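You operate a simulated robot arm through the tools that you are given. There is no shell and no other tool. Be economical: measure what you need, move in short steps, check, and stop when the job is done.

Carry out the task below with a simulated robot arm. There is one attempt and no reset: what you move stays moved.

## Task
Coil the short purple roll onto the white core and band it.
Fine: brake knob at FIRM, webbing lever to FEED, crank till the tail is in; then core on the black disc and press the BAND pad. The rolls and the grey core stay.

Only the result counts: the job must be done as asked and must still hold three seconds after the hand-in. Knocking over, shifting, dropping, spilling or breaking anything else fails it.

## Robot
A 7-joint arm with a two-finger parallel gripper, fixed in place. Base frame: the origin is at the foot of the arm, x ahead of it, y to its left, z up; the work surface is at about z = 812. Lengths are in mm, angles in degrees, forces in N, time in s.
With the tool pointing down near the work surface it reaches from about 340 to 760 mm from the base axis. Its first joint turns from -115.0 to 115.0 degrees. Payload 3.91 kg.
Tool frame: the origin (TCP) lies between the finger pads and is the grasp point; the fingertips stand 30 mm ahead of it; z points along the fingers, y is the line along which they close. Largest opening 110 mm; finger width 20, thickness 10; the body of the gripper, 48 by 112 mm, starts 55 mm behind the TCP.
Orientation is that of the tool frame in the base frame, as a unit quaternion [x, y, z, w]. With the fingers straight down and closing along the base's y, the tool's x points along the base's -x, its y along +y and its z along -z.

## Interface
- The arm moves only by the tool step_arm. Its argument "deltas" is a list of rows, each a list of 7 numbers: the shift along the tool's x, y, z in units of 30 mm (1.0 is 30 mm), then the turn, a rotation vector about the tool's x, y, z in units of 6 degrees (1.0 is 6 degrees), then the closure, from 0 (fully open) to 1 (shut). In form: [[x, y, z, rx, ry, rz, gripper], ...]. A call has 1 to 10 rows; each row shifts and turns the commanded pose from where the row before left it, along the tool's axes as they then stand. A call with a number of a shift or a turn outside -1 to 1 is refused whole. A row lasts 0.2 s, in which the tool goes at most 50 mm and 8.6 degrees; a call with a longer step from one row to the next is refused whole, and so is a gripper value outside its range. Where a pose cannot be reached the arm comes as near as it can. A force on the tool above 50 N (or 10 N above the force at the start of the call, whichever is more), or a blocked arm, ends the call early, and 0.2 s more pass. Each finger travels about 108 mm/s and halts on what it meets, pressing with about 20 N; the grip force reading is that of the motor and also rises with nothing between the fingers. The clock runs only during rows and for 0.2 s after the last one: add rows that do not move to give the fingers time. The reply holds the time, the measured pose of the TCP, the force on the tool along the base axes, the opening and the grip force, in the units named above and with some noise.
- Cameras (640 x 400 px; columns grow to the right, rows downward): "scene" is fixed at [408.4, 503.1, 1377.9]; the picture's right is [-0.85, -0.52, 0.00], its down [-0.31, 0.51, -0.80] and it looks along [0.42, -0.68, -0.60] (base axes); focal length 328 px, centre (320, 200). "wrist" rides on the gripper at [72, 17, -103] in the tool frame; the picture's right is [-0.23, 0.97, 0.00], its down [-0.76, -0.18, -0.62] and it looks along [-0.61, -0.14, 0.78] (tool axes); focal length 222 px, centre (320, 200). There is no depth. A picture from a camera that has moved, and an enlarged one, comes with that camera's place and axes in the base frame and with its lens. The place of the scene camera against the robot may be out by one fixed shift of up to 18 mm in any direction.
- capture(camera): a new picture of that camera. The clock stands still meanwhile.
- slide_trunk(by): slides the trunk up (or, below 0, down) by that many mm; the arm rides with it, the base frame stays. It gives what a move gives, with no picture.
- zoom(camera, box): a new picture of the part [left, top, right, bottom] of that camera's present view, enlarged. The clock stands still meanwhile.
- close_job(): hands the job in; it is judged then, once.

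Work in short steps. Places have to be worked out from the pictures, the camera data and where the tool is seen: move nearer, look again, correct. Check each grasp and each placing, and mend what went wrong. You have 120 turns and 68 pictures in all, those below and enlarged ones among them. Open the gripper and draw the arm clear of the work before you hand the job in, unless the task says otherwise; then end with one line.

The tools are called after "Emit:" as a command line: name --pt "numbers of a row" for each row, then --argument value for the rest, lists and objects as JSON in quotes. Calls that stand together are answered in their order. step_arm: Moves the arm, as the interface text tells. Its arguments: {"type":"object","properties":{"deltas":{"type":"array","items":{"type":"array","items":{"type":"number"}}}},"required":["deltas"]} The other tools are called the same way: slide_trunk (by) slides the trunk up or down; capture (camera) takes a picture; zoom (camera, box) takes an enlarged picture of a part of a camera's view; close_job () hands the job in.

At the start:

```text
time: 0.0
ee_pos: [527.8, -130.3, 1149.9]
tcp_rot: [0.0, 1.0, 0.001, 0.0]
force: [0.2, -0.3, -0.1]
width: 110.3
grasp_force: 0.1
trunk travel left (down, up): [-750.0, 240.0]
```

scene: 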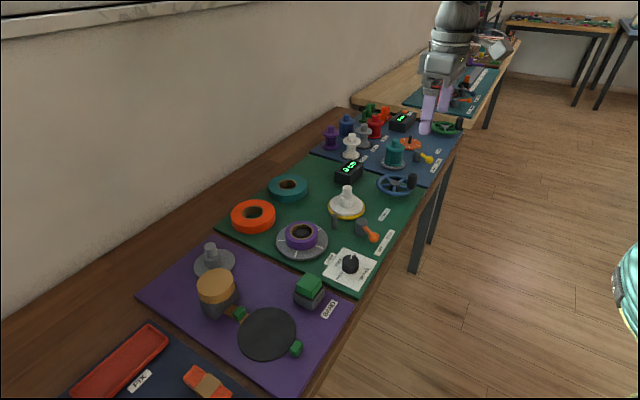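
wrist: 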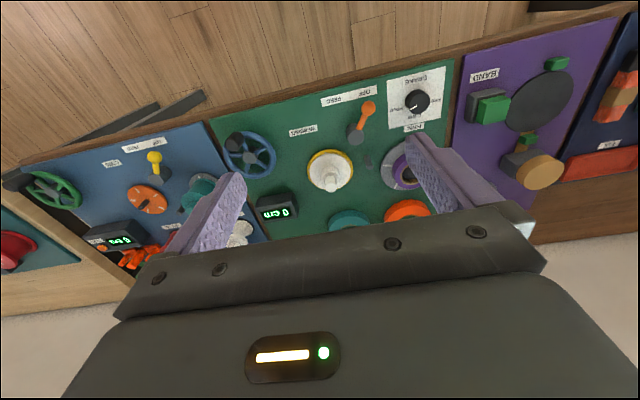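

I start by taking enlarged views of the green and purple stations to identify parts.

Emit:
zoom --camera "scene" --box '[220, 140, 430, 300]'

Emit:
zoom --camera "scene" --box '[130, 230, 360, 400]'

Emit:
zoom --camera "wrist" --box '[200, 40, 600, 230]'

Emit:
zoom --camera "scene" --box '[300, 80, 480, 200]'

```text
2.50 times, centred on (325, 220) of scene
camera zoom: at [408.4, 503.1, 1377.9], right [-0.85, -0.52, 0.0], down [-0.31, 0.51, -0.8], along [0.42, -0.68, -0.6], focal length 819 px, centre (308, 150)
```

zoom: 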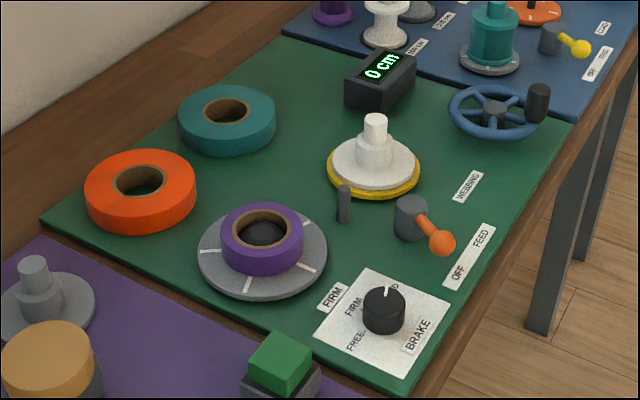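

```text
2.35 times, centred on (245, 315) of scene
camera zoom: at [408.4, 503.1, 1377.9], right [-0.85, -0.52, 0.0], down [-0.31, 0.51, -0.8], along [0.42, -0.68, -0.6], focal length 771 px, centre (496, -71)
```

zoom: 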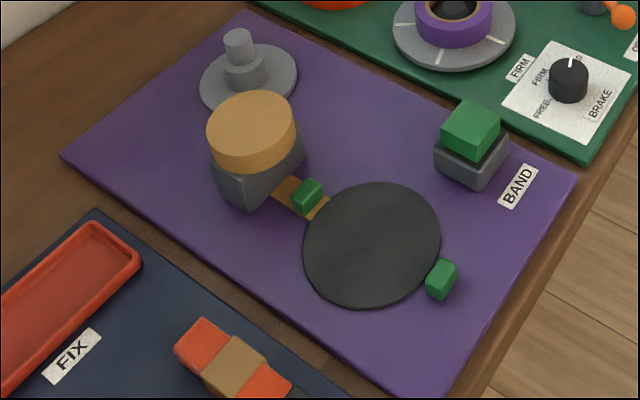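

```text
1.60 times, centred on (400, 135) of wrist
camera zoom: at [455.2, -113.2, 1253.7], right [0.23, 0.97, 0.0], down [0.76, -0.18, 0.62], along [0.61, -0.14, -0.78], focal length 355 px, centre (192, 304)
```

zoom: 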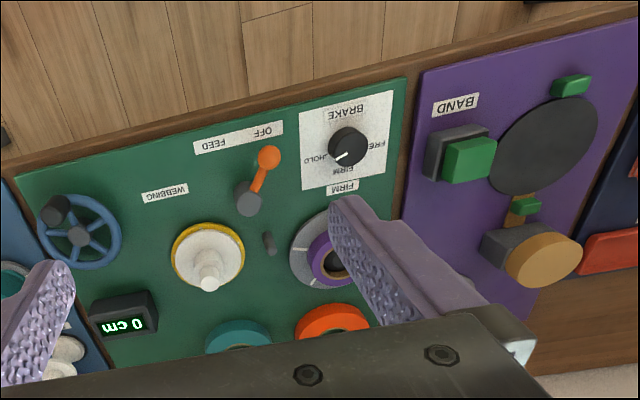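

```text
3.33 times, centred on (390, 140) of scene
camera zoom: at [408.4, 503.1, 1377.9], right [-0.85, -0.52, 0.0], down [-0.31, 0.51, -0.8], along [0.42, -0.68, -0.6], focal length 1092 px, centre (87, 400)
```

zoom: 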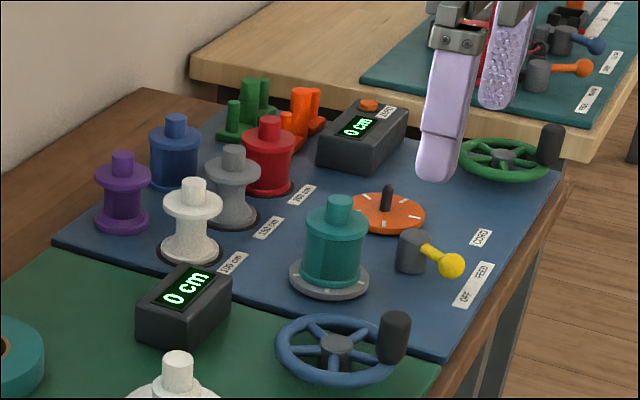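

Brake knob is estimated near (602, 31), crank hub near (632, -302), core near (708, -149), disc near (661, 255) and BAND near (637, 152). I move above the brake knob to look closer.

Emit:
step_arm --pt "-0.25 0.767 0.8 0 0 0 0" --pt "-0.25 0.767 0.8 0 0 0 0" --pt "-0.25 0.767 0.8 0 0 0 0" --pt "-0.25 0.767 0.8 0 0 0 0" --pt "-0.25 0.767 0.8 0 0 0 0" --pt "-0.25 0.767 0.8 0 0 0 0" --pt "-0.25 0.767 0.8 0 0 0 0"

Emit:
capture --camera "wrist"

```text
time: 1.6
ee_pos: [580.2, 34.6, 980.3]
tcp_rot: [0.0, 1.0, -0.001, 0.001]
force: [-0.8, 0.6, 1.0]
width: 109.9
grasp_force: 0.0
trunk travel left (down, up): [-750.0, 240.0]
```

```text
61 pictures are left
camera wrist: at [507.6, 50.9, 1081.8], right [0.23, 0.97, 0.0], down [0.76, -0.18, 0.62], along [0.61, -0.14, -0.78], focal length 222 px, centre (320, 200)
```

wrist: 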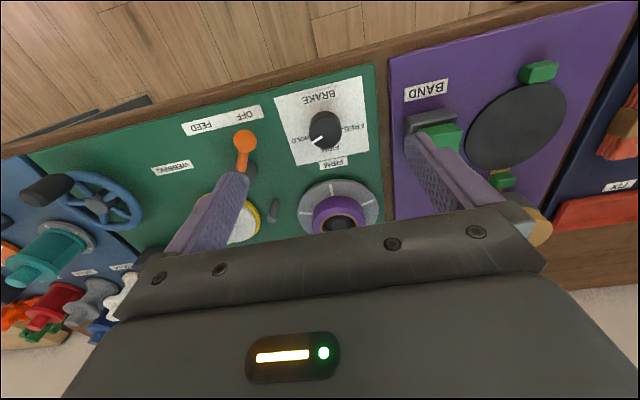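

Emit:
zoom --camera "wrist" --box '[260, 70, 400, 190]'

Emit:
zoom --camera "wrist" --box '[140, 80, 320, 220]'

```text
3.33 times, centred on (330, 130) of wrist
camera zoom: at [507.6, 50.9, 1081.8], right [0.23, 0.97, 0.0], down [0.76, -0.18, 0.62], along [0.61, -0.14, -0.78], focal length 740 px, centre (287, 433)
```

zoom: 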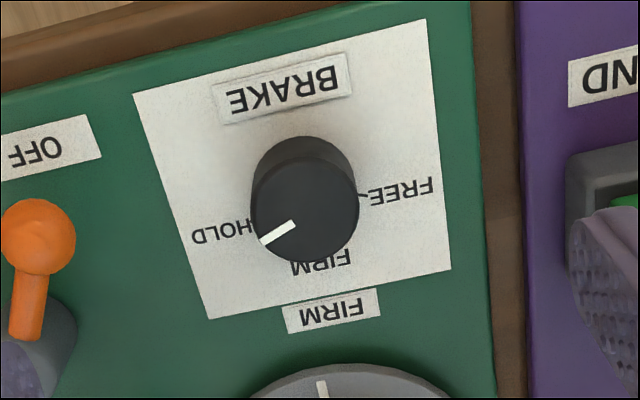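

```text
2.86 times, centred on (230, 150) of wrist
camera zoom: at [507.6, 50.9, 1081.8], right [0.23, 0.97, 0.0], down [0.76, -0.18, 0.62], along [0.61, -0.14, -0.78], focal length 635 px, centre (577, 343)
```

zoom: 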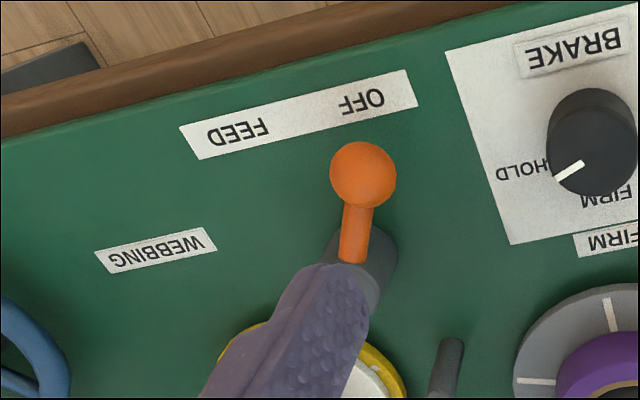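

The knob pointer stands at HOLD; FIRM lies straight away (+x), about 65° counter-clockwise from above. Knob axis is about (602, 35.6). I move over it, pre-turn +30°, partly close the fingers and lower, then look.

Emit:
step_arm --pt "-0.36 0.02 0.8 0 0 0 0.4" --pt "-0.36 0.02 0.8 0 0 0 0.4" --pt "0 0 0.3 0 0 1 0.4" --pt "0 0 0.3 0 0 1 0.4" --pt "0 0 0.3 0 0 1 0.4" --pt "0 0 0 0 0 1 0.4" --pt "0 0 0 0 0 1 0.4"

Emit:
capture --camera "wrist"

Emit:
zoom --camera "scene" --box '[270, 180, 430, 300]'

```text
time: 3.2
ee_pos: [602.8, 33.2, 907.9]
tcp_rot: [0.26, 0.966, 0.0, -0.001]
force: [-0.2, -0.4, 0.5]
width: 66.1
grasp_force: 0.0
trunk travel left (down, up): [-750.0, 240.0]
```

```text
58 pictures are left
camera wrist: at [547.7, 83.7, 1009.9], right [0.69, 0.73, 0.0], down [0.57, -0.54, 0.62], along [0.45, -0.43, -0.78], focal length 222 px, centre (320, 200)
```

wrist: 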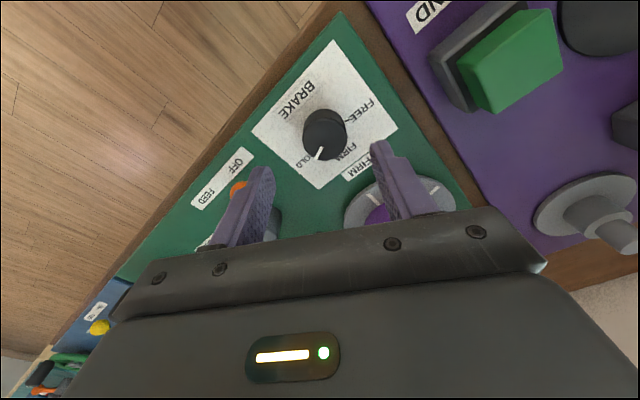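

```text
3.33 times, centred on (350, 240) of scene
camera zoom: at [408.4, 503.1, 1377.9], right [-0.85, -0.52, 0.0], down [-0.31, 0.51, -0.8], along [0.42, -0.68, -0.6], focal length 1092 px, centre (220, 67)
```

zoom: 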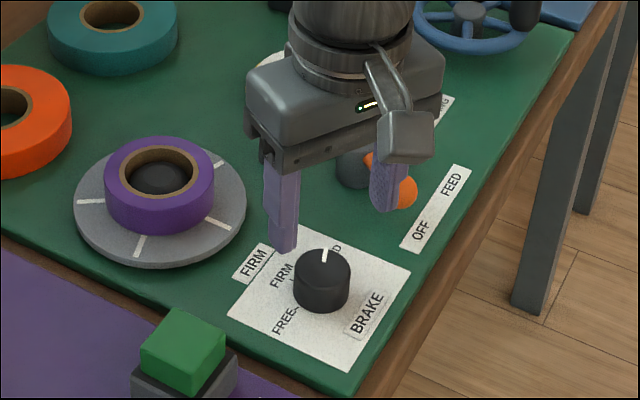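

The two estimates of the knob axis differ by several mm; I take a precise zoom from here.

Emit:
zoom --camera "wrist" --box '[250, 80, 410, 180]'

```text
4.00 times, centred on (330, 130) of wrist
camera zoom: at [547.7, 83.7, 1009.9], right [0.69, 0.73, 0.0], down [0.57, -0.54, 0.62], along [0.45, -0.43, -0.78], focal length 888 px, centre (280, 480)
```

zoom: 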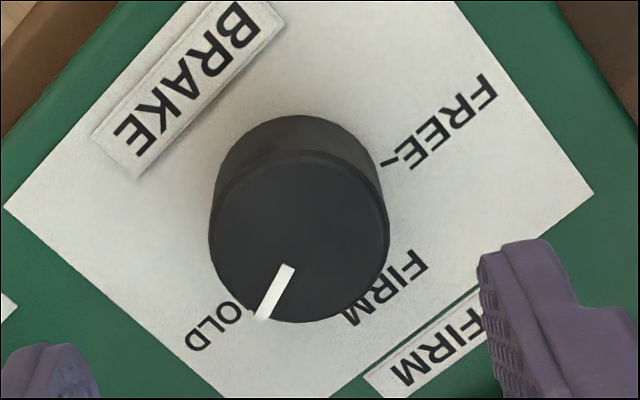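

Precise estimate: knob axis (603, 35.6), top z≈840. I correct 2 mm and descend to TCP z≈853, then close.

Emit:
step_arm --pt "0.018 0.078 0.6 0 0 0 0.4" --pt "0 0 0.6 0 0 0 0.4" --pt "0 0 0.6 0 0 0 0.4" --pt "0 0 0 0 0 0 0.75" --pt "0 0 0 0 0 0 0.75" --pt "0 0 0 0 0 0 0.75"

Emit:
zoom --camera "scene" --box '[270, 180, 430, 300]'

```text
time: 4.6
ee_pos: [603.3, 36.0, 855.6]
tcp_rot: [0.26, 0.966, 0.001, 0.0]
force: [5.6, 8.0, -2.4]
width: 37.4
grasp_force: 44.8
trunk travel left (down, up): [-750.0, 240.0]
```

```text
3.33 times, centred on (350, 240) of scene
camera zoom: at [408.4, 503.1, 1377.9], right [-0.85, -0.52, 0.0], down [-0.31, 0.51, -0.8], along [0.42, -0.68, -0.6], focal length 1092 px, centre (220, 67)
```

zoom: 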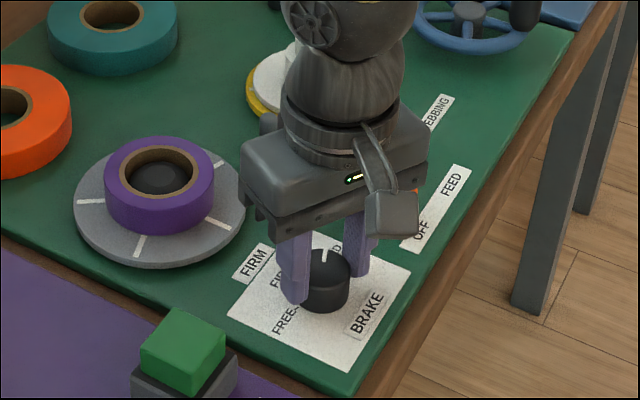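

Firm grip on the knob. I turn it counter-clockwise (seen from above) by 60° first.

Emit:
step_arm --pt "0 0 0 0 0 -1 0.75" --pt "0 0 0 0 0 -1 0.75" --pt "0 0 0 0 0 -1 0.75" --pt "0 0 0 0 0 -1 0.75" --pt "0 0 0 0 0 -1 0.75" --pt "0 0 0 0 0 -1 0.75" --pt "0 0 0 0 0 -1 0.75" --pt "0 0 0 0 0 -1 0.75" --pt "0 0 0 0 0 -1 0.75" --pt "0 0 0 0 0 -1 0.75"

Emit:
step_arm --pt "0 0 0 0 0 -0.8 0.75" --pt "0 0 0 0 0 -0.8 0.75" --pt "0 0 0 0 0 0 0.75"

Emit:
zoom --camera "scene" --box '[270, 180, 430, 300]'

```text
time: 6.8
ee_pos: [603.9, 33.2, 854.4]
tcp_rot: [-0.259, 0.966, -0.001, 0.0]
force: [5.7, -3.4, 5.9]
width: 37.4
grasp_force: 45.0
trunk travel left (down, up): [-750.0, 240.0]
```

```text
time: 7.6
ee_pos: [603.4, 31.8, 854.9]
tcp_rot: [-0.339, 0.941, -0.001, 0.0]
force: [10.8, -10.6, 3.1]
width: 37.4
grasp_force: 45.0
trunk travel left (down, up): [-750.0, 240.0]
```

```text
3.33 times, centred on (350, 240) of scene
camera zoom: at [408.4, 503.1, 1377.9], right [-0.85, -0.52, 0.0], down [-0.31, 0.51, -0.8], along [0.42, -0.68, -0.6], focal length 1092 px, centre (220, 67)
```

zoom: 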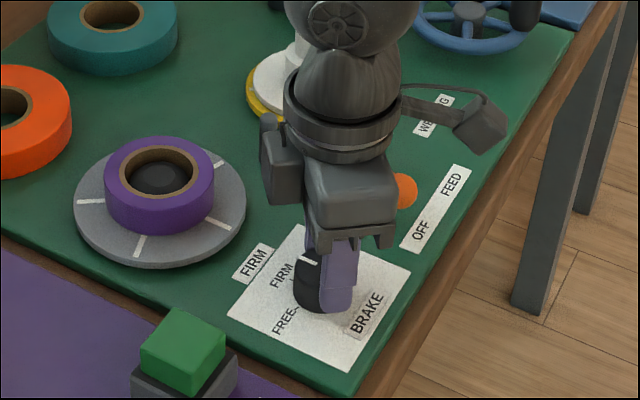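

The pointer appears to aim at FIRM. I open, lift and check.

Emit:
step_arm --pt "0 0 0 0 0 0 0.4" --pt "0 0 0 0 0 0 0.4" --pt "0 0 -0.8 0 0 0 0.4" --pt "0 0 -1 0 0 0 0.4" --pt "0 0 -1 0 0 1 0.4" --pt "0 0 -0.5 0 0 1 0.4" --pt "0 0 0 0 0 1 0.4" --pt "0 0 0 0 0 1 0.4" --pt "0 0 0 0 0 1 0.4" --pt "0 0 0 0 0 1 0.4"

Emit:
zoom --camera "wrist" --box '[240, 70, 400, 170]'

Emit:
capture --camera "wrist"

```text
time: 9.8
ee_pos: [602.9, 34.1, 952.3]
tcp_rot: [-0.03, 1.0, 0.0, 0.0]
force: [0.7, -0.6, 0.1]
width: 66.0
grasp_force: 0.1
trunk travel left (down, up): [-750.0, 240.0]
```

```text
4.00 times, centred on (320, 120) of wrist
camera zoom: at [529.7, 46.6, 1055.5], right [0.17, 0.99, 0.0], down [0.77, -0.13, 0.62], along [0.61, -0.1, -0.78], focal length 888 px, centre (320, 520)
```

zoom: 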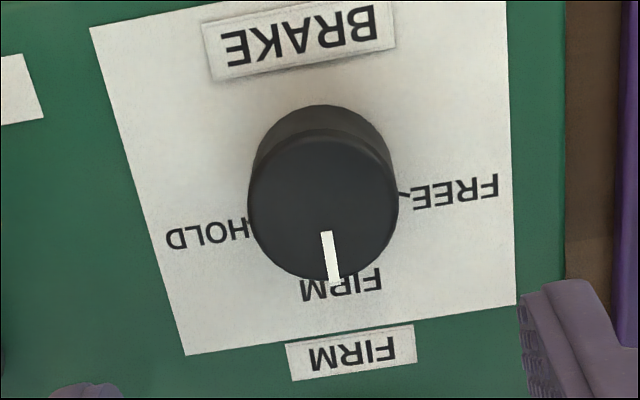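

```text
52 pictures are left
camera wrist: at [529.7, 46.6, 1055.5], right [0.17, 0.99, 0.0], down [0.77, -0.13, 0.62], along [0.61, -0.1, -0.78], focal length 222 px, centre (320, 200)
```

wrist: 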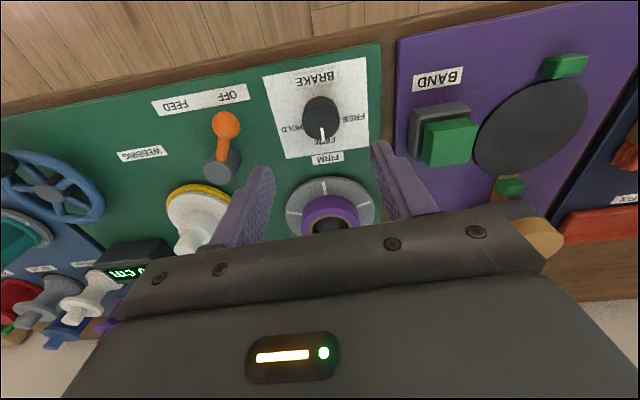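

Brake is at FIRM. The lever ball is at about (590, -60, 838), post at about (632, -82), so it must swing toward -y to about (590, -104). I come down closed on the +y side of the ball.

Emit:
step_arm --pt "0.2 -0.95 0 0 0 0.58 1" --pt "0.2 -0.95 0 0 0 0 1" --pt "0.05 0 1 0 0 0 1" --pt "0 0 1 0 0 0 1" --pt "0 0 0.8 0 0 0 1"

Emit:
zoom --camera "wrist" --box '[160, 60, 400, 210]'

Emit:
zoom --camera "scene" --box '[310, 160, 440, 260]'

```text
time: 11.0
ee_pos: [591.4, -21.6, 870.9]
tcp_rot: [-0.001, 1.0, 0.0, 0.0]
force: [0.1, 0.5, 0.1]
width: 0.0
grasp_force: 20.3
trunk travel left (down, up): [-750.0, 240.0]
```

```text
2.67 times, centred on (280, 135) of wrist
camera zoom: at [518.8, -5.6, 972.5], right [0.23, 0.97, 0.0], down [0.76, -0.18, 0.62], along [0.61, -0.14, -0.78], focal length 592 px, centre (427, 373)
```

zoom: 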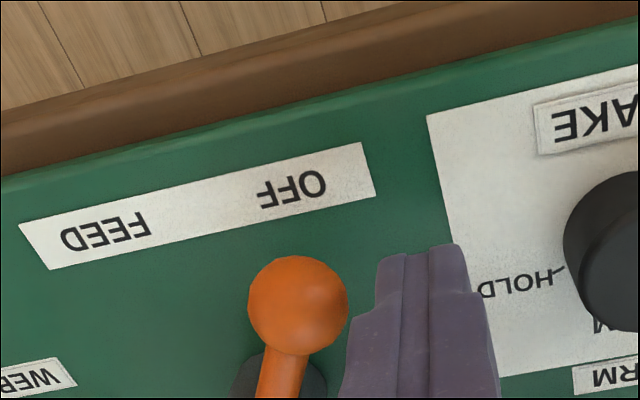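

```text
4.00 times, centred on (375, 210) of scene
camera zoom: at [408.4, 503.1, 1377.9], right [-0.85, -0.52, 0.0], down [-0.31, 0.51, -0.8], along [0.42, -0.68, -0.6], focal length 1310 px, centre (100, 160)
```

zoom: 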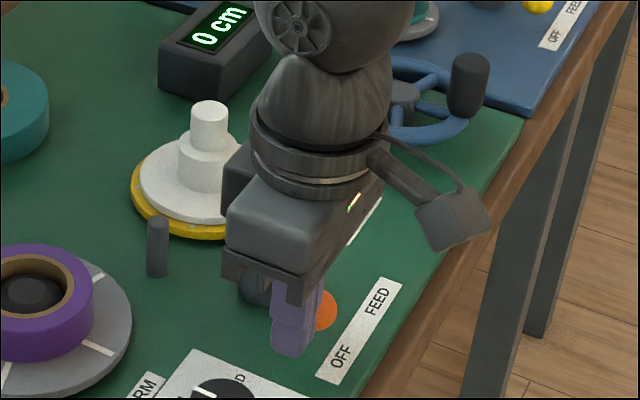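

Ball confirmed at (592, -57, ~840). I lower 13 mm and push toward -y.

Emit:
step_arm --pt "0 0 0.45 0 0 0 1" --pt "0 -0.5 0 0 0 0 1" --pt "0.05 -0.5 0 0 0 0 1" --pt "0.05 -0.5 0 0 0 0 1" --pt "0 -0.4 0 0 0 0 1" --pt "0 0 0 0 0 0 1"

Emit:
zoom --camera "wrist" --box '[160, 60, 400, 210]'

```text
time: 12.4
ee_pos: [586.2, -78.4, 856.1]
tcp_rot: [-0.001, 1.0, 0.0, 0.0]
force: [0.5, 0.7, -0.1]
width: 0.2
grasp_force: 19.8
trunk travel left (down, up): [-750.0, 240.0]
```

```text
2.67 times, centred on (280, 135) of wrist
camera zoom: at [513.8, -62.9, 959.0], right [0.23, 0.97, 0.0], down [0.76, -0.18, 0.62], along [0.61, -0.14, -0.78], focal length 592 px, centre (427, 373)
```

zoom: 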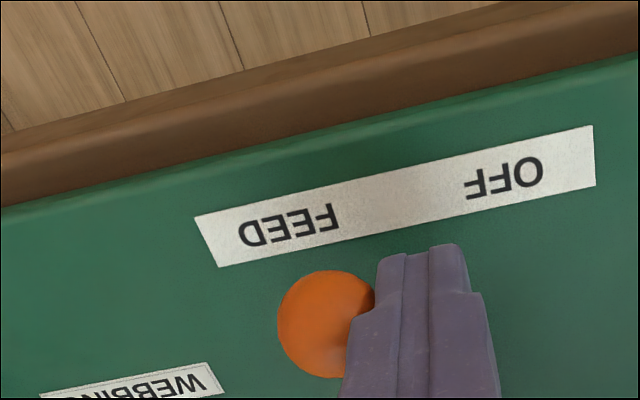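

Lever near FEED. I push a few mm more gently to find its stop.

Emit:
step_arm --pt "0 -0.12 0 0 0 0 1" --pt "0 -0.1 0 0 0 0 1" --pt "0 0 0 0 0 0 1"

```text
time: 13.2
ee_pos: [586.1, -85.2, 856.9]
tcp_rot: [-0.001, 1.0, 0.0, 0.0]
force: [0.1, -0.2, -0.2]
width: 0.2
grasp_force: 20.2
trunk travel left (down, up): [-750.0, 240.0]
```

Still no resistance; I back off and lift to see the lever angle.

Emit:
step_arm --pt "0 0.4 0 0 0 0 1" --pt "0 0 -1 0 0 0 1" --pt "0 0 -1 0 0 0 1" --pt "0 0 -1 0 0 0 1"

Emit:
zoom --camera "wrist" --box '[180, 60, 420, 210]'

Emit:
zoom --camera "scene" --box '[310, 160, 440, 260]'

```text
time: 14.2
ee_pos: [586.7, -75.4, 945.5]
tcp_rot: [0.0, 1.0, 0.0, 0.0]
force: [0.4, 0.2, 0.4]
width: 0.0
grasp_force: 20.1
trunk travel left (down, up): [-750.0, 240.0]
```

```text
2.67 times, centred on (300, 135) of wrist
camera zoom: at [513.7, -58.8, 1047.1], right [0.23, 0.97, 0.0], down [0.76, -0.18, 0.62], along [0.61, -0.14, -0.78], focal length 592 px, centre (373, 373)
```

zoom: 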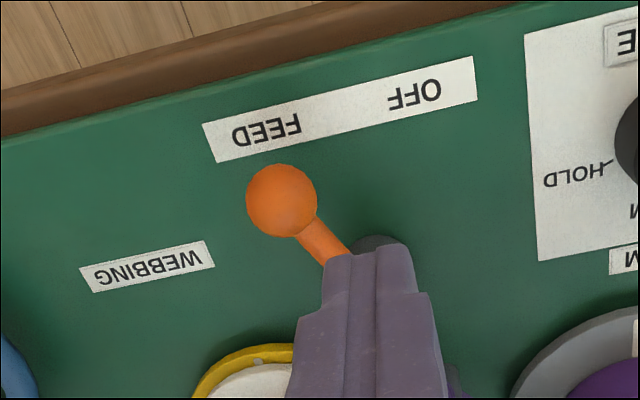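

```text
4.00 times, centred on (375, 210) of scene
camera zoom: at [408.4, 503.1, 1377.9], right [-0.85, -0.52, 0.0], down [-0.31, 0.51, -0.8], along [0.42, -0.68, -0.6], focal length 1310 px, centre (100, 160)
```

zoom: 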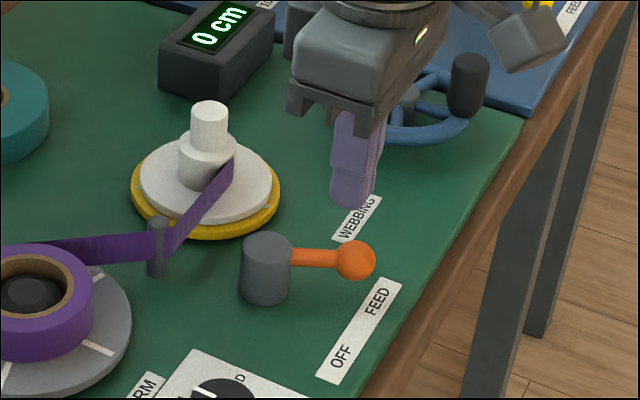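

Lever is at FEED and the tail is threaded to the core. Now I move toward the crank to locate its knob.

Emit:
step_arm --pt "0 -0.9 -0.2 0 0 0 0.5" --pt "0 -0.9 -0.2 0 0 0 0.5" --pt "0 -0.9 -0.1 0 0 0 0.5" --pt "0 -0.9 0 0 0 0 0.5" --pt "0 -0.9 0 0 0 0 0.5" --pt "0 -0.9 0 0 0 0 0.5" --pt "0 -0.9 0 0 0 0 0.5" --pt "0 -0.9 0 0 0 0 0.5"

Emit:
capture --camera "wrist"

Emit:
zoom --camera "wrist" --box '[240, 60, 400, 160]'

```text
time: 16.0
ee_pos: [588.9, -291.7, 960.0]
tcp_rot: [0.0, 1.0, 0.001, 0.0]
force: [0.2, -0.4, 0.5]
width: 55.3
grasp_force: 0.0
trunk travel left (down, up): [-750.0, 240.0]
```

```text
46 pictures are left
camera wrist: at [515.6, -275.9, 1063.3], right [0.23, 0.97, 0.0], down [0.76, -0.18, 0.62], along [0.61, -0.14, -0.78], focal length 222 px, centre (320, 200)
```

wrist: 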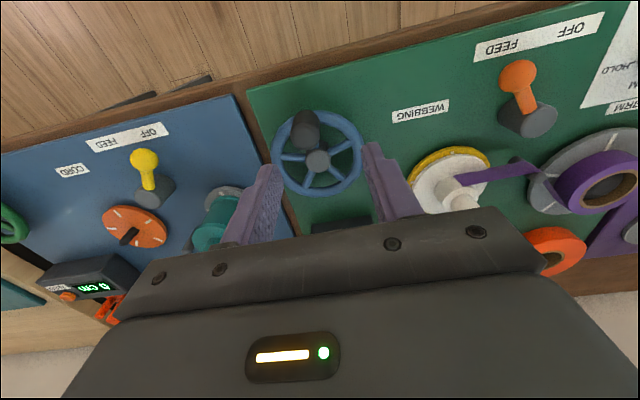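

```text
4.00 times, centred on (320, 110) of wrist
camera zoom: at [515.6, -275.9, 1063.3], right [0.23, 0.97, 0.0], down [0.76, -0.18, 0.62], along [0.61, -0.14, -0.78], focal length 888 px, centre (320, 560)
```

zoom: 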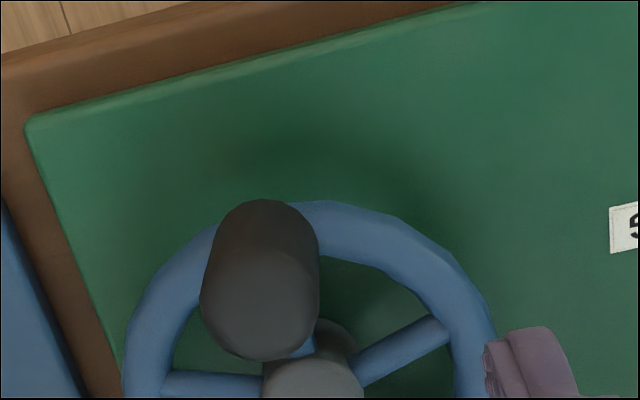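

Handle (vertical, Ø≈28) at about (588.5, -307), top z≈876; hub near (632, -305). I come above the handle and verify.

Emit:
step_arm --pt "0 -0.5 0.6 0 0 0 0.5" --pt "0 0 0.6 0 0 0 0.5" --pt "0 0 0 0 0 0 0.5"

Emit:
capture --camera "wrist"

Emit:
zoom --camera "scene" --box '[340, 100, 480, 210]'

```text
time: 16.8
ee_pos: [588.2, -308.1, 924.8]
tcp_rot: [-0.001, 1.0, 0.0, 0.0]
force: [1.1, -0.4, 0.2]
width: 55.1
grasp_force: 0.0
trunk travel left (down, up): [-750.0, 240.0]
```

```text
44 pictures are left
camera wrist: at [516.2, -291.2, 1027.5], right [0.23, 0.97, 0.0], down [0.76, -0.18, 0.62], along [0.61, -0.14, -0.78], focal length 222 px, centre (320, 200)
```

wrist: 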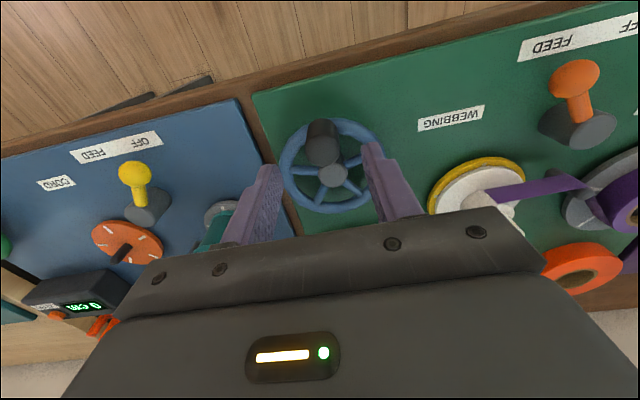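

```text
3.64 times, centred on (410, 155) of scene
camera zoom: at [408.4, 503.1, 1377.9], right [-0.85, -0.52, 0.0], down [-0.31, 0.51, -0.8], along [0.42, -0.68, -0.6], focal length 1191 px, centre (-7, 364)
```

zoom: 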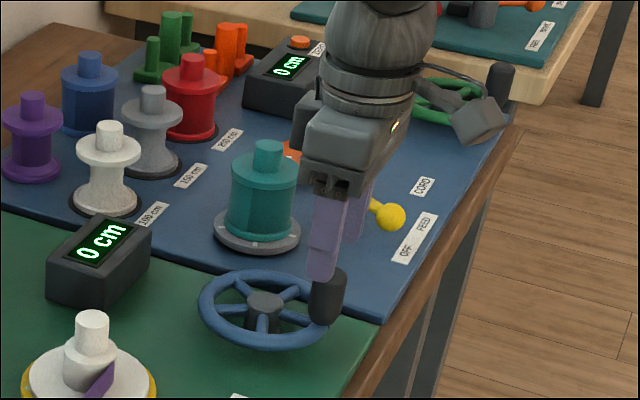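

Handle ≈(590, -305). I descend to TCP z≈877 and grip.

Emit:
step_arm --pt "-0.05 0.08 0.8 0 0 0 0.5" --pt "0 0 0.8 0 0 0 0.5" --pt "0 0 0 0 0 0 0.85" --pt "0 0 0 0 0 0 0.85"

Emit:
zoom --camera "scene" --box '[340, 100, 480, 210]'

```text
time: 17.8
ee_pos: [591.7, -305.4, 875.7]
tcp_rot: [-0.001, 1.0, 0.0, 0.0]
force: [0.1, -1.0, -2.9]
width: 24.4
grasp_force: 45.1
trunk travel left (down, up): [-750.0, 240.0]
```

```text
3.64 times, centred on (410, 155) of scene
camera zoom: at [408.4, 503.1, 1377.9], right [-0.85, -0.52, 0.0], down [-0.31, 0.51, -0.8], along [0.42, -0.68, -0.6], focal length 1191 px, centre (-7, 364)
```

zoom: 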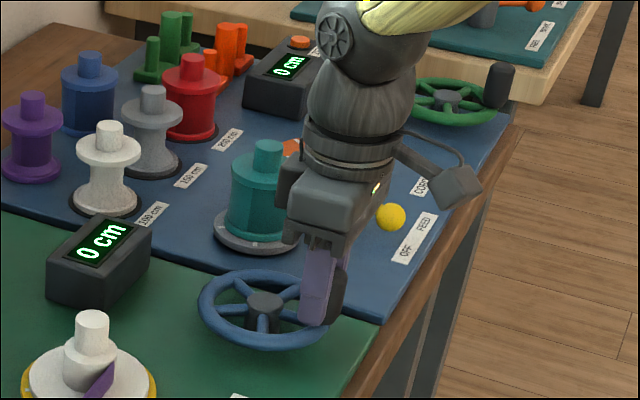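

Handle gripped. I try 30° counter-clockwise (handle toward -y) and watch force and readout.

Emit:
step_arm --pt "-0.047 -0.363 0 0 0 0 0.85" --pt "-0.14 -0.337 0 0 0 0 0.85" --pt "0 0 0 0 0 0 0.85"

Emit:
zoom --camera "scene" --box '[300, 130, 460, 250]'

```text
time: 18.6
ee_pos: [595.9, -325.8, 876.5]
tcp_rot: [-0.002, 1.0, -0.001, -0.001]
force: [-0.2, -2.1, -1.5]
width: 24.4
grasp_force: 45.1
trunk travel left (down, up): [-750.0, 240.0]
```

```text
3.33 times, centred on (380, 190) of scene
camera zoom: at [408.4, 503.1, 1377.9], right [-0.85, -0.52, 0.0], down [-0.31, 0.51, -0.8], along [0.42, -0.68, -0.6], focal length 1092 px, centre (120, 233)
```

zoom: 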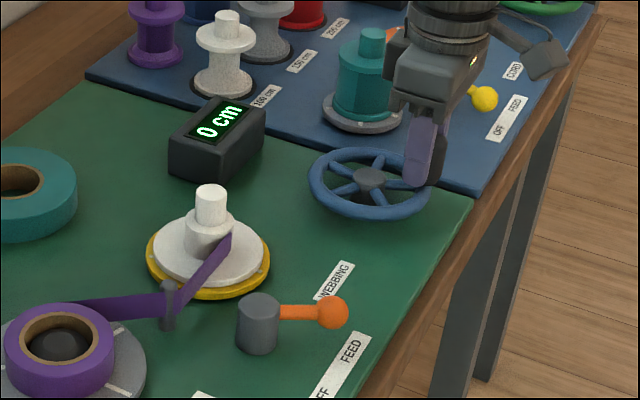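

Wheel turns freely; readout still 0 cm. I continue another 60°.

Emit:
step_arm --pt "-0.223 -0.29 0 0 0 0 0.85" --pt "-0.29 -0.223 0 0 0 0 0.85" --pt "-0.337 -0.14 0 0 0 0 0.85" --pt "-0.363 -0.047 0 0 0 0 0.85" --pt "0 0 0 0 0 0 0.85"

Emit:
zoom --camera "scene" --box '[300, 130, 460, 250]'

```text
time: 19.8
ee_pos: [630.6, -353.1, 876.0]
tcp_rot: [0.001, 1.0, -0.001, -0.001]
force: [-4.9, -31.7, -13.9]
width: 24.3
grasp_force: 44.9
trunk travel left (down, up): [-750.0, 240.0]
```

```text
3.33 times, centred on (380, 190) of scene
camera zoom: at [408.4, 503.1, 1377.9], right [-0.85, -0.52, 0.0], down [-0.31, 0.51, -0.8], along [0.42, -0.68, -0.6], focal length 1092 px, centre (120, 233)
```

zoom: 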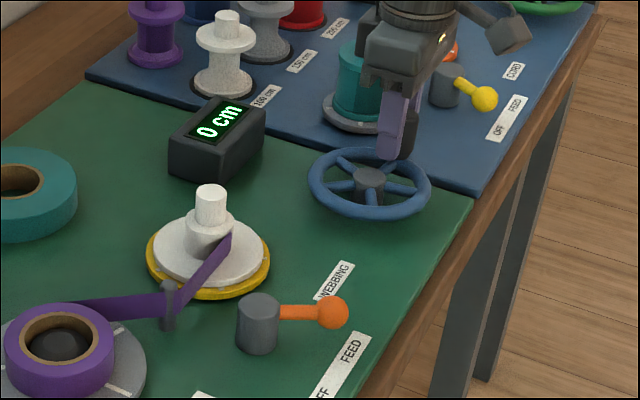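

Readout stays 0 cm after 90°, so this direction seems not to wind; the outward force shows the crank radius is ≈47 mm. I correct the radius and turn clockwise past the start.

Emit:
step_arm --pt "0 -0.167 0 0 0 0 0.85" --pt "0.783 0.21 0 0 0 0 0.85" --pt "0.573 0.573 0 0 0 0 0.85" --pt "0.21 0.783 0 0 0 0 0.85" --pt "-0.21 0.783 0 0 0 0 0.85" --pt "-0.573 0.573 0 0 0 0 0.85" --pt "-0.783 0.21 0 0 0 0 0.85" --pt "0 0 0 0 0 0 0.85"

Emit:
zoom --camera "scene" --box '[300, 130, 460, 250]'

```text
time: 21.6
ee_pos: [629.8, -257.7, 875.7]
tcp_rot: [0.0, 1.0, -0.001, -0.001]
force: [-1.9, -19.2, 5.9]
width: 24.6
grasp_force: 45.2
trunk travel left (down, up): [-750.0, 240.0]
```

```text
3.33 times, centred on (380, 190) of scene
camera zoom: at [408.4, 503.1, 1377.9], right [-0.85, -0.52, 0.0], down [-0.31, 0.51, -0.8], along [0.42, -0.68, -0.6], focal length 1092 px, centre (120, 233)
```

zoom: 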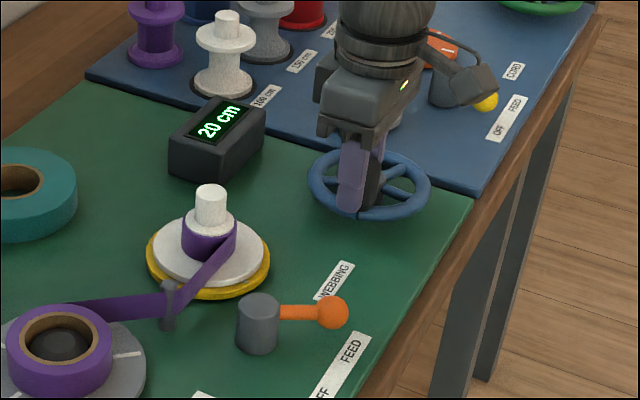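

Clockwise winds: 20 cm in half a turn. I continue clockwise with a small centre correction.

Emit:
step_arm --pt "-0.783 -0.25 0 0 0 0 0.85" --pt "-0.573 -0.6 0 0 0 0 0.85" --pt "-0.21 -0.783 0 0 0 0 0.85" --pt "0.21 -0.783 0 0 0 0 0.85" --pt "0.573 -0.573 0 0 0 0 0.85" --pt "0.783 -0.21 0 0 0 0 0.85" --pt "0 0 0 0 0 0 0.85"

Emit:
zoom --camera "scene" --box '[300, 130, 460, 250]'

```text
time: 23.2
ee_pos: [630.5, -352.0, 876.5]
tcp_rot: [-0.001, 1.0, 0.0, -0.001]
force: [4.9, 5.8, 6.2]
width: 24.5
grasp_force: 45.3
trunk travel left (down, up): [-750.0, 240.0]
```

```text
3.33 times, centred on (380, 190) of scene
camera zoom: at [408.4, 503.1, 1377.9], right [-0.85, -0.52, 0.0], down [-0.31, 0.51, -0.8], along [0.42, -0.68, -0.6], focal length 1092 px, centre (120, 233)
```

zoom: 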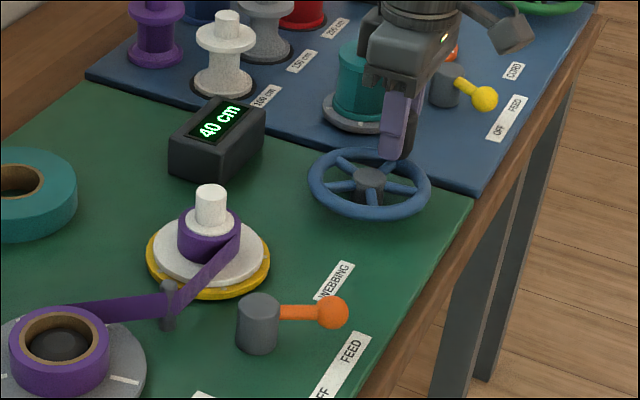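

40 cm now, forces low. I continue 270° clockwise.

Emit:
step_arm --pt "0.783 0.21 0 0 0 0 0.85" --pt "0.573 0.573 0 0 0 0 0.85" --pt "0.21 0.783 0 0 0 0 0.85" --pt "-0.21 0.783 0 0 0 0 0.85" --pt "-0.573 0.573 0 0 0 0 0.85" --pt "-0.783 0.21 0 0 0 0 0.85" --pt "-0.783 -0.21 0 0 0 0 0.85" --pt "-0.573 -0.573 0 0 0 0 0.85" --pt "-0.21 -0.783 0 0 0 0 0.85"

Emit:
zoom --camera "scene" --box '[300, 130, 460, 250]'

```text
time: 25.2
ee_pos: [684.5, -303.3, 874.7]
tcp_rot: [-0.001, 1.0, 0.0, 0.003]
force: [28.3, 6.3, -8.8]
width: 24.4
grasp_force: 45.1
trunk travel left (down, up): [-750.0, 240.0]
```

```text
3.33 times, centred on (380, 190) of scene
camera zoom: at [408.4, 503.1, 1377.9], right [-0.85, -0.52, 0.0], down [-0.31, 0.51, -0.8], along [0.42, -0.68, -0.6], focal length 1092 px, centre (120, 233)
```

zoom: 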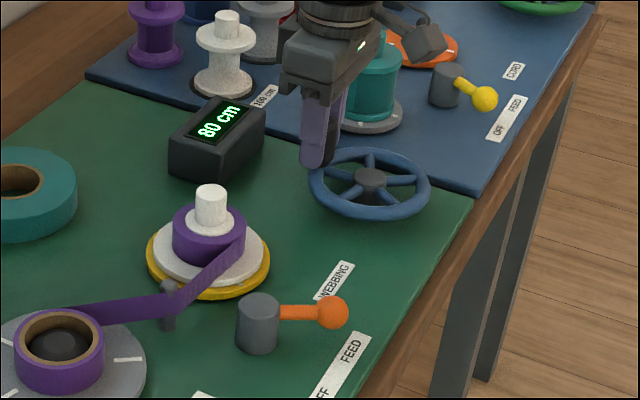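

80 cm. Slight outward pull in +x, so I shift the centre 3 mm and go on 270°.

Emit:
step_arm --pt "0.11 -0.783 0 0 0 0 0.85" --pt "0.573 -0.573 0 0 0 0 0.85" --pt "0.783 -0.21 0 0 0 0 0.85" --pt "0.783 0.21 0 0 0 0 0.85" --pt "0.573 0.573 0 0 0 0 0.85" --pt "0.21 0.783 0 0 0 0 0.85" --pt "-0.21 0.783 0 0 0 0 0.85" --pt "-0.573 0.573 0 0 0 0 0.85" --pt "-0.783 0.21 0 0 0 0 0.85"

Emit:
zoom --camera "scene" --box '[300, 130, 460, 250]'

```text
time: 27.2
ee_pos: [634.4, -256.7, 876.6]
tcp_rot: [-0.002, 1.0, 0.001, 0.0]
force: [0.4, -7.9, 3.0]
width: 24.5
grasp_force: 44.9
trunk travel left (down, up): [-750.0, 240.0]
```

```text
3.33 times, centred on (380, 190) of scene
camera zoom: at [408.4, 503.1, 1377.9], right [-0.85, -0.52, 0.0], down [-0.31, 0.51, -0.8], along [0.42, -0.68, -0.6], focal length 1092 px, centre (120, 233)
```

zoom: 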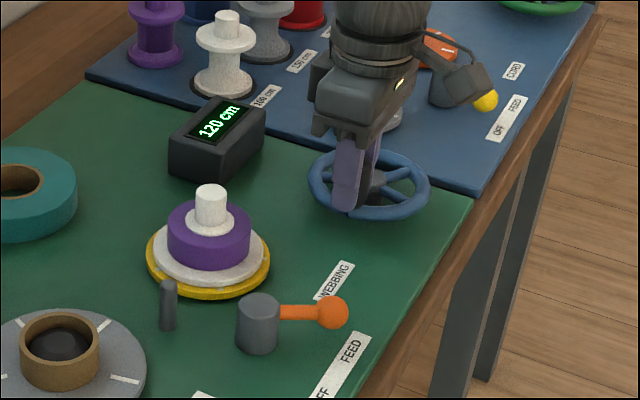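

The tail is in at 120 cm. I release the crank and lift, then move toward the core.

Emit:
step_arm --pt "0 0 0 0 0 0 0.5" --pt "0 0 0 0 0 0 0.5" --pt "0 0 -1 0 0 0 0.5" --pt "0 0 -1 0 0 0 0.5" --pt "0 0 -1 0 0 0 0.5" --pt "0 0 -0.5 0 0 0 0.5" --pt "-0.2 0.8 0 0 0 0 0.5" --pt "-0.2 0.8 0 0 0 0 0.5" --pt "-0.2 0.8 0 0 0 0 0.5" --pt "-0.2 0.8 0 0 0 0 0.5"

Emit:
capture --camera "wrist"

Emit:
zoom --camera "scene" --box '[300, 150, 400, 225]'

```text
time: 29.4
ee_pos: [659.3, -162.5, 982.7]
tcp_rot: [-0.001, 1.0, 0.0, 0.0]
force: [0.4, 0.5, 0.4]
width: 54.5
grasp_force: 0.1
trunk travel left (down, up): [-750.0, 240.0]
```

```text
35 pictures are left
camera wrist: at [586.6, -146.4, 1085.4], right [0.23, 0.97, 0.0], down [0.76, -0.18, 0.62], along [0.61, -0.14, -0.78], focal length 222 px, centre (320, 200)
```

wrist: 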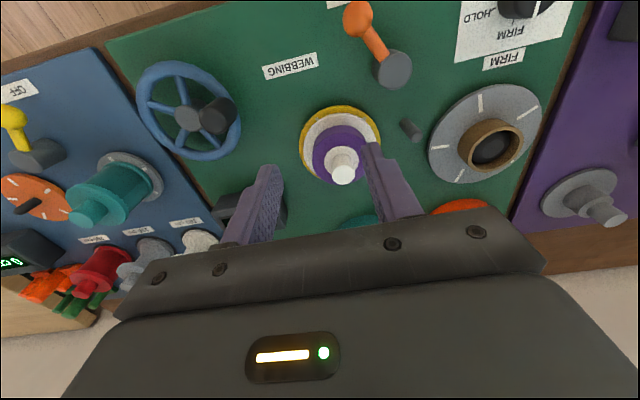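

```text
5.33 times, centred on (350, 188) of scene
camera zoom: at [408.4, 503.1, 1377.9], right [-0.85, -0.52, 0.0], down [-0.31, 0.51, -0.8], along [0.42, -0.68, -0.6], focal length 1747 px, centre (160, 267)
```

zoom: 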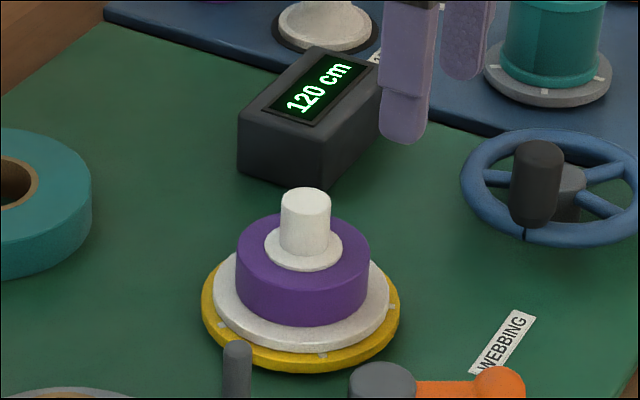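

The core's post is Ø≈25, ~30 mm tall, top z≈885, near (716, -151). I move closer above it and refine.

Emit:
step_arm --pt "-0.6 0.12 0.5 0 0 0 0.5" --pt "-0.6 0.12 0.5 0 0 0 0.5" --pt "-0.6 0.12 0.4 0 0 0 0.5" --pt "0 0 0 0 0 0 0.5"

Emit:
zoom --camera "wrist" --box '[220, 90, 420, 215]'

```text
time: 30.4
ee_pos: [712.5, -151.1, 938.4]
tcp_rot: [-0.001, 1.0, 0.0, 0.0]
force: [0.9, 0.2, -0.4]
width: 54.9
grasp_force: 0.1
trunk travel left (down, up): [-750.0, 240.0]
```

```text
3.20 times, centred on (320, 152) of wrist
camera zoom: at [640.1, -134.8, 1040.9], right [0.23, 0.97, 0.0], down [0.76, -0.18, 0.62], along [0.61, -0.14, -0.78], focal length 711 px, centre (320, 352)
```

zoom: 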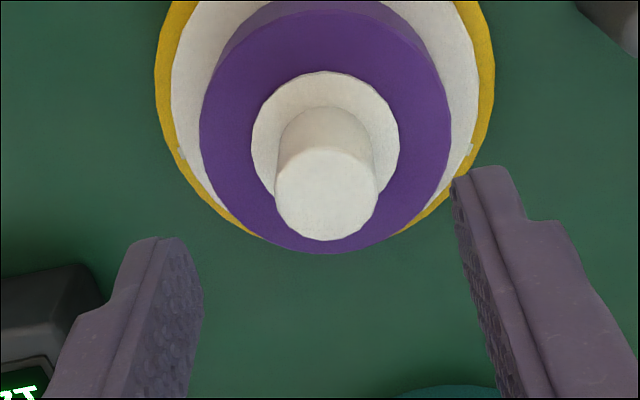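

Post axis is about (712, -150). I lower to TCP z≈905 and check tip height against the post from both cameras.

Emit:
step_arm --pt "0 0 0.55 0 0 0 0.55" --pt "0 0 0.55 0 0 0 0.55" --pt "0 0 0 0 0 0 0.55"

Emit:
zoom --camera "scene" --box '[300, 150, 400, 225]'

Emit:
zoom --camera "wrist" --box '[220, 90, 420, 215]'

```text
time: 31.2
ee_pos: [713.8, -152.9, 905.1]
tcp_rot: [-0.001, 1.0, 0.0, 0.0]
force: [-0.1, -1.0, 0.2]
width: 49.3
grasp_force: 0.2
trunk travel left (down, up): [-750.0, 240.0]
```

```text
5.33 times, centred on (350, 188) of scene
camera zoom: at [408.4, 503.1, 1377.9], right [-0.85, -0.52, 0.0], down [-0.31, 0.51, -0.8], along [0.42, -0.68, -0.6], focal length 1747 px, centre (160, 267)
```

zoom: 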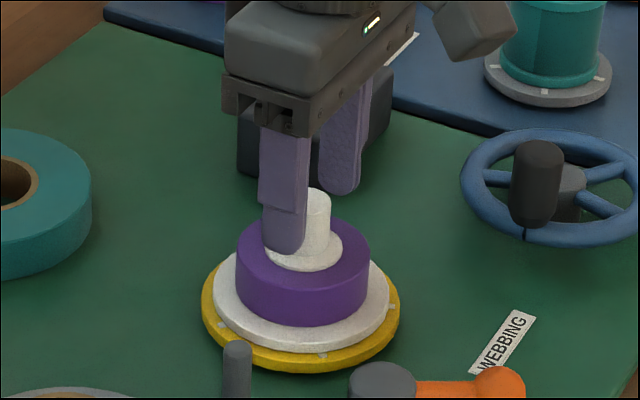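

```text
3.20 times, centred on (320, 152) of wrist
camera zoom: at [640.4, -136.2, 1006.8], right [0.23, 0.97, 0.0], down [0.76, -0.18, 0.62], along [0.61, -0.14, -0.78], focal length 711 px, centre (320, 352)
```

zoom: 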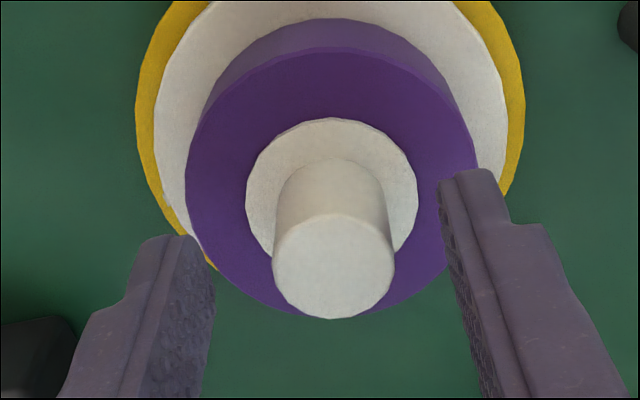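

Post axis ≈(715, -150.5), top ≈884. I nudge, lower 14 mm and close.

Emit:
step_arm --pt "-0.04 0.08 0.25 0 0 0 0.55" --pt "0 0 0.22 0 0 0 0.55" --pt "0 0 0 0 0 0 0.85" --pt "0 0 0 0 0 0 0.85" --pt "0 0 0 0 0 0 0.85"

Emit:
zoom --camera "scene" --box '[300, 150, 400, 225]'

```text
time: 32.4
ee_pos: [712.8, -149.3, 894.2]
tcp_rot: [-0.001, 1.0, 0.0, 0.0]
force: [-0.1, -5.2, 0.3]
width: 23.6
grasp_force: 19.7
trunk travel left (down, up): [-750.0, 240.0]
```

```text
5.33 times, centred on (350, 188) of scene
camera zoom: at [408.4, 503.1, 1377.9], right [-0.85, -0.52, 0.0], down [-0.31, 0.51, -0.8], along [0.42, -0.68, -0.6], focal length 1747 px, centre (160, 267)
```

zoom: 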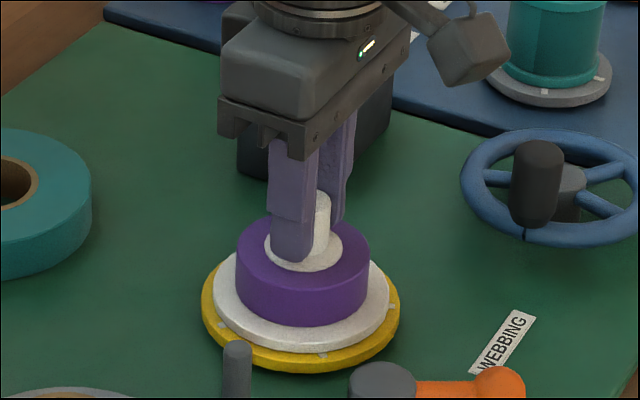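

Post gripped at 23.6 mm. I let the grip settle and lift slowly.

Emit:
step_arm --pt "0 0 0 0 0 0 0.9" --pt "0 0 -0.3 0 0 0 0.9" --pt "0 0 -0.4 0 0 0 0.9" --pt "0 0 -0.6 0 0 0 0.9" --pt "0 0 0 0 0 0 0.9"

Emit:
zoom --camera "scene" --box '[290, 130, 410, 225]'

```text
time: 33.6
ee_pos: [713.1, -148.7, 930.2]
tcp_rot: [0.001, 1.0, 0.0, 0.001]
force: [0.0, -0.1, -0.8]
width: 23.6
grasp_force: 19.9
trunk travel left (down, up): [-750.0, 240.0]
```

```text
4.21 times, centred on (350, 178) of scene
camera zoom: at [408.4, 503.1, 1377.9], right [-0.85, -0.52, 0.0], down [-0.31, 0.51, -0.8], along [0.42, -0.68, -0.6], focal length 1379 px, centre (194, 295)
```

zoom: 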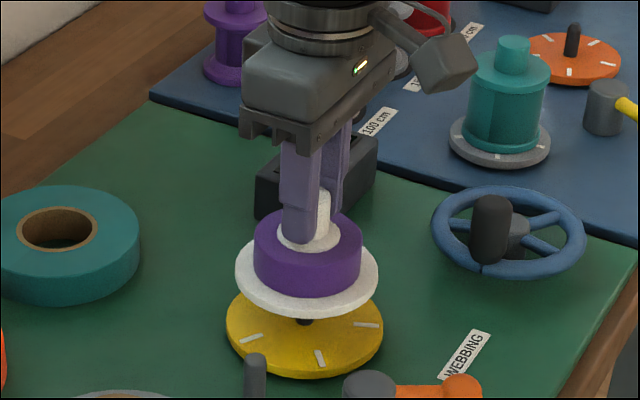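

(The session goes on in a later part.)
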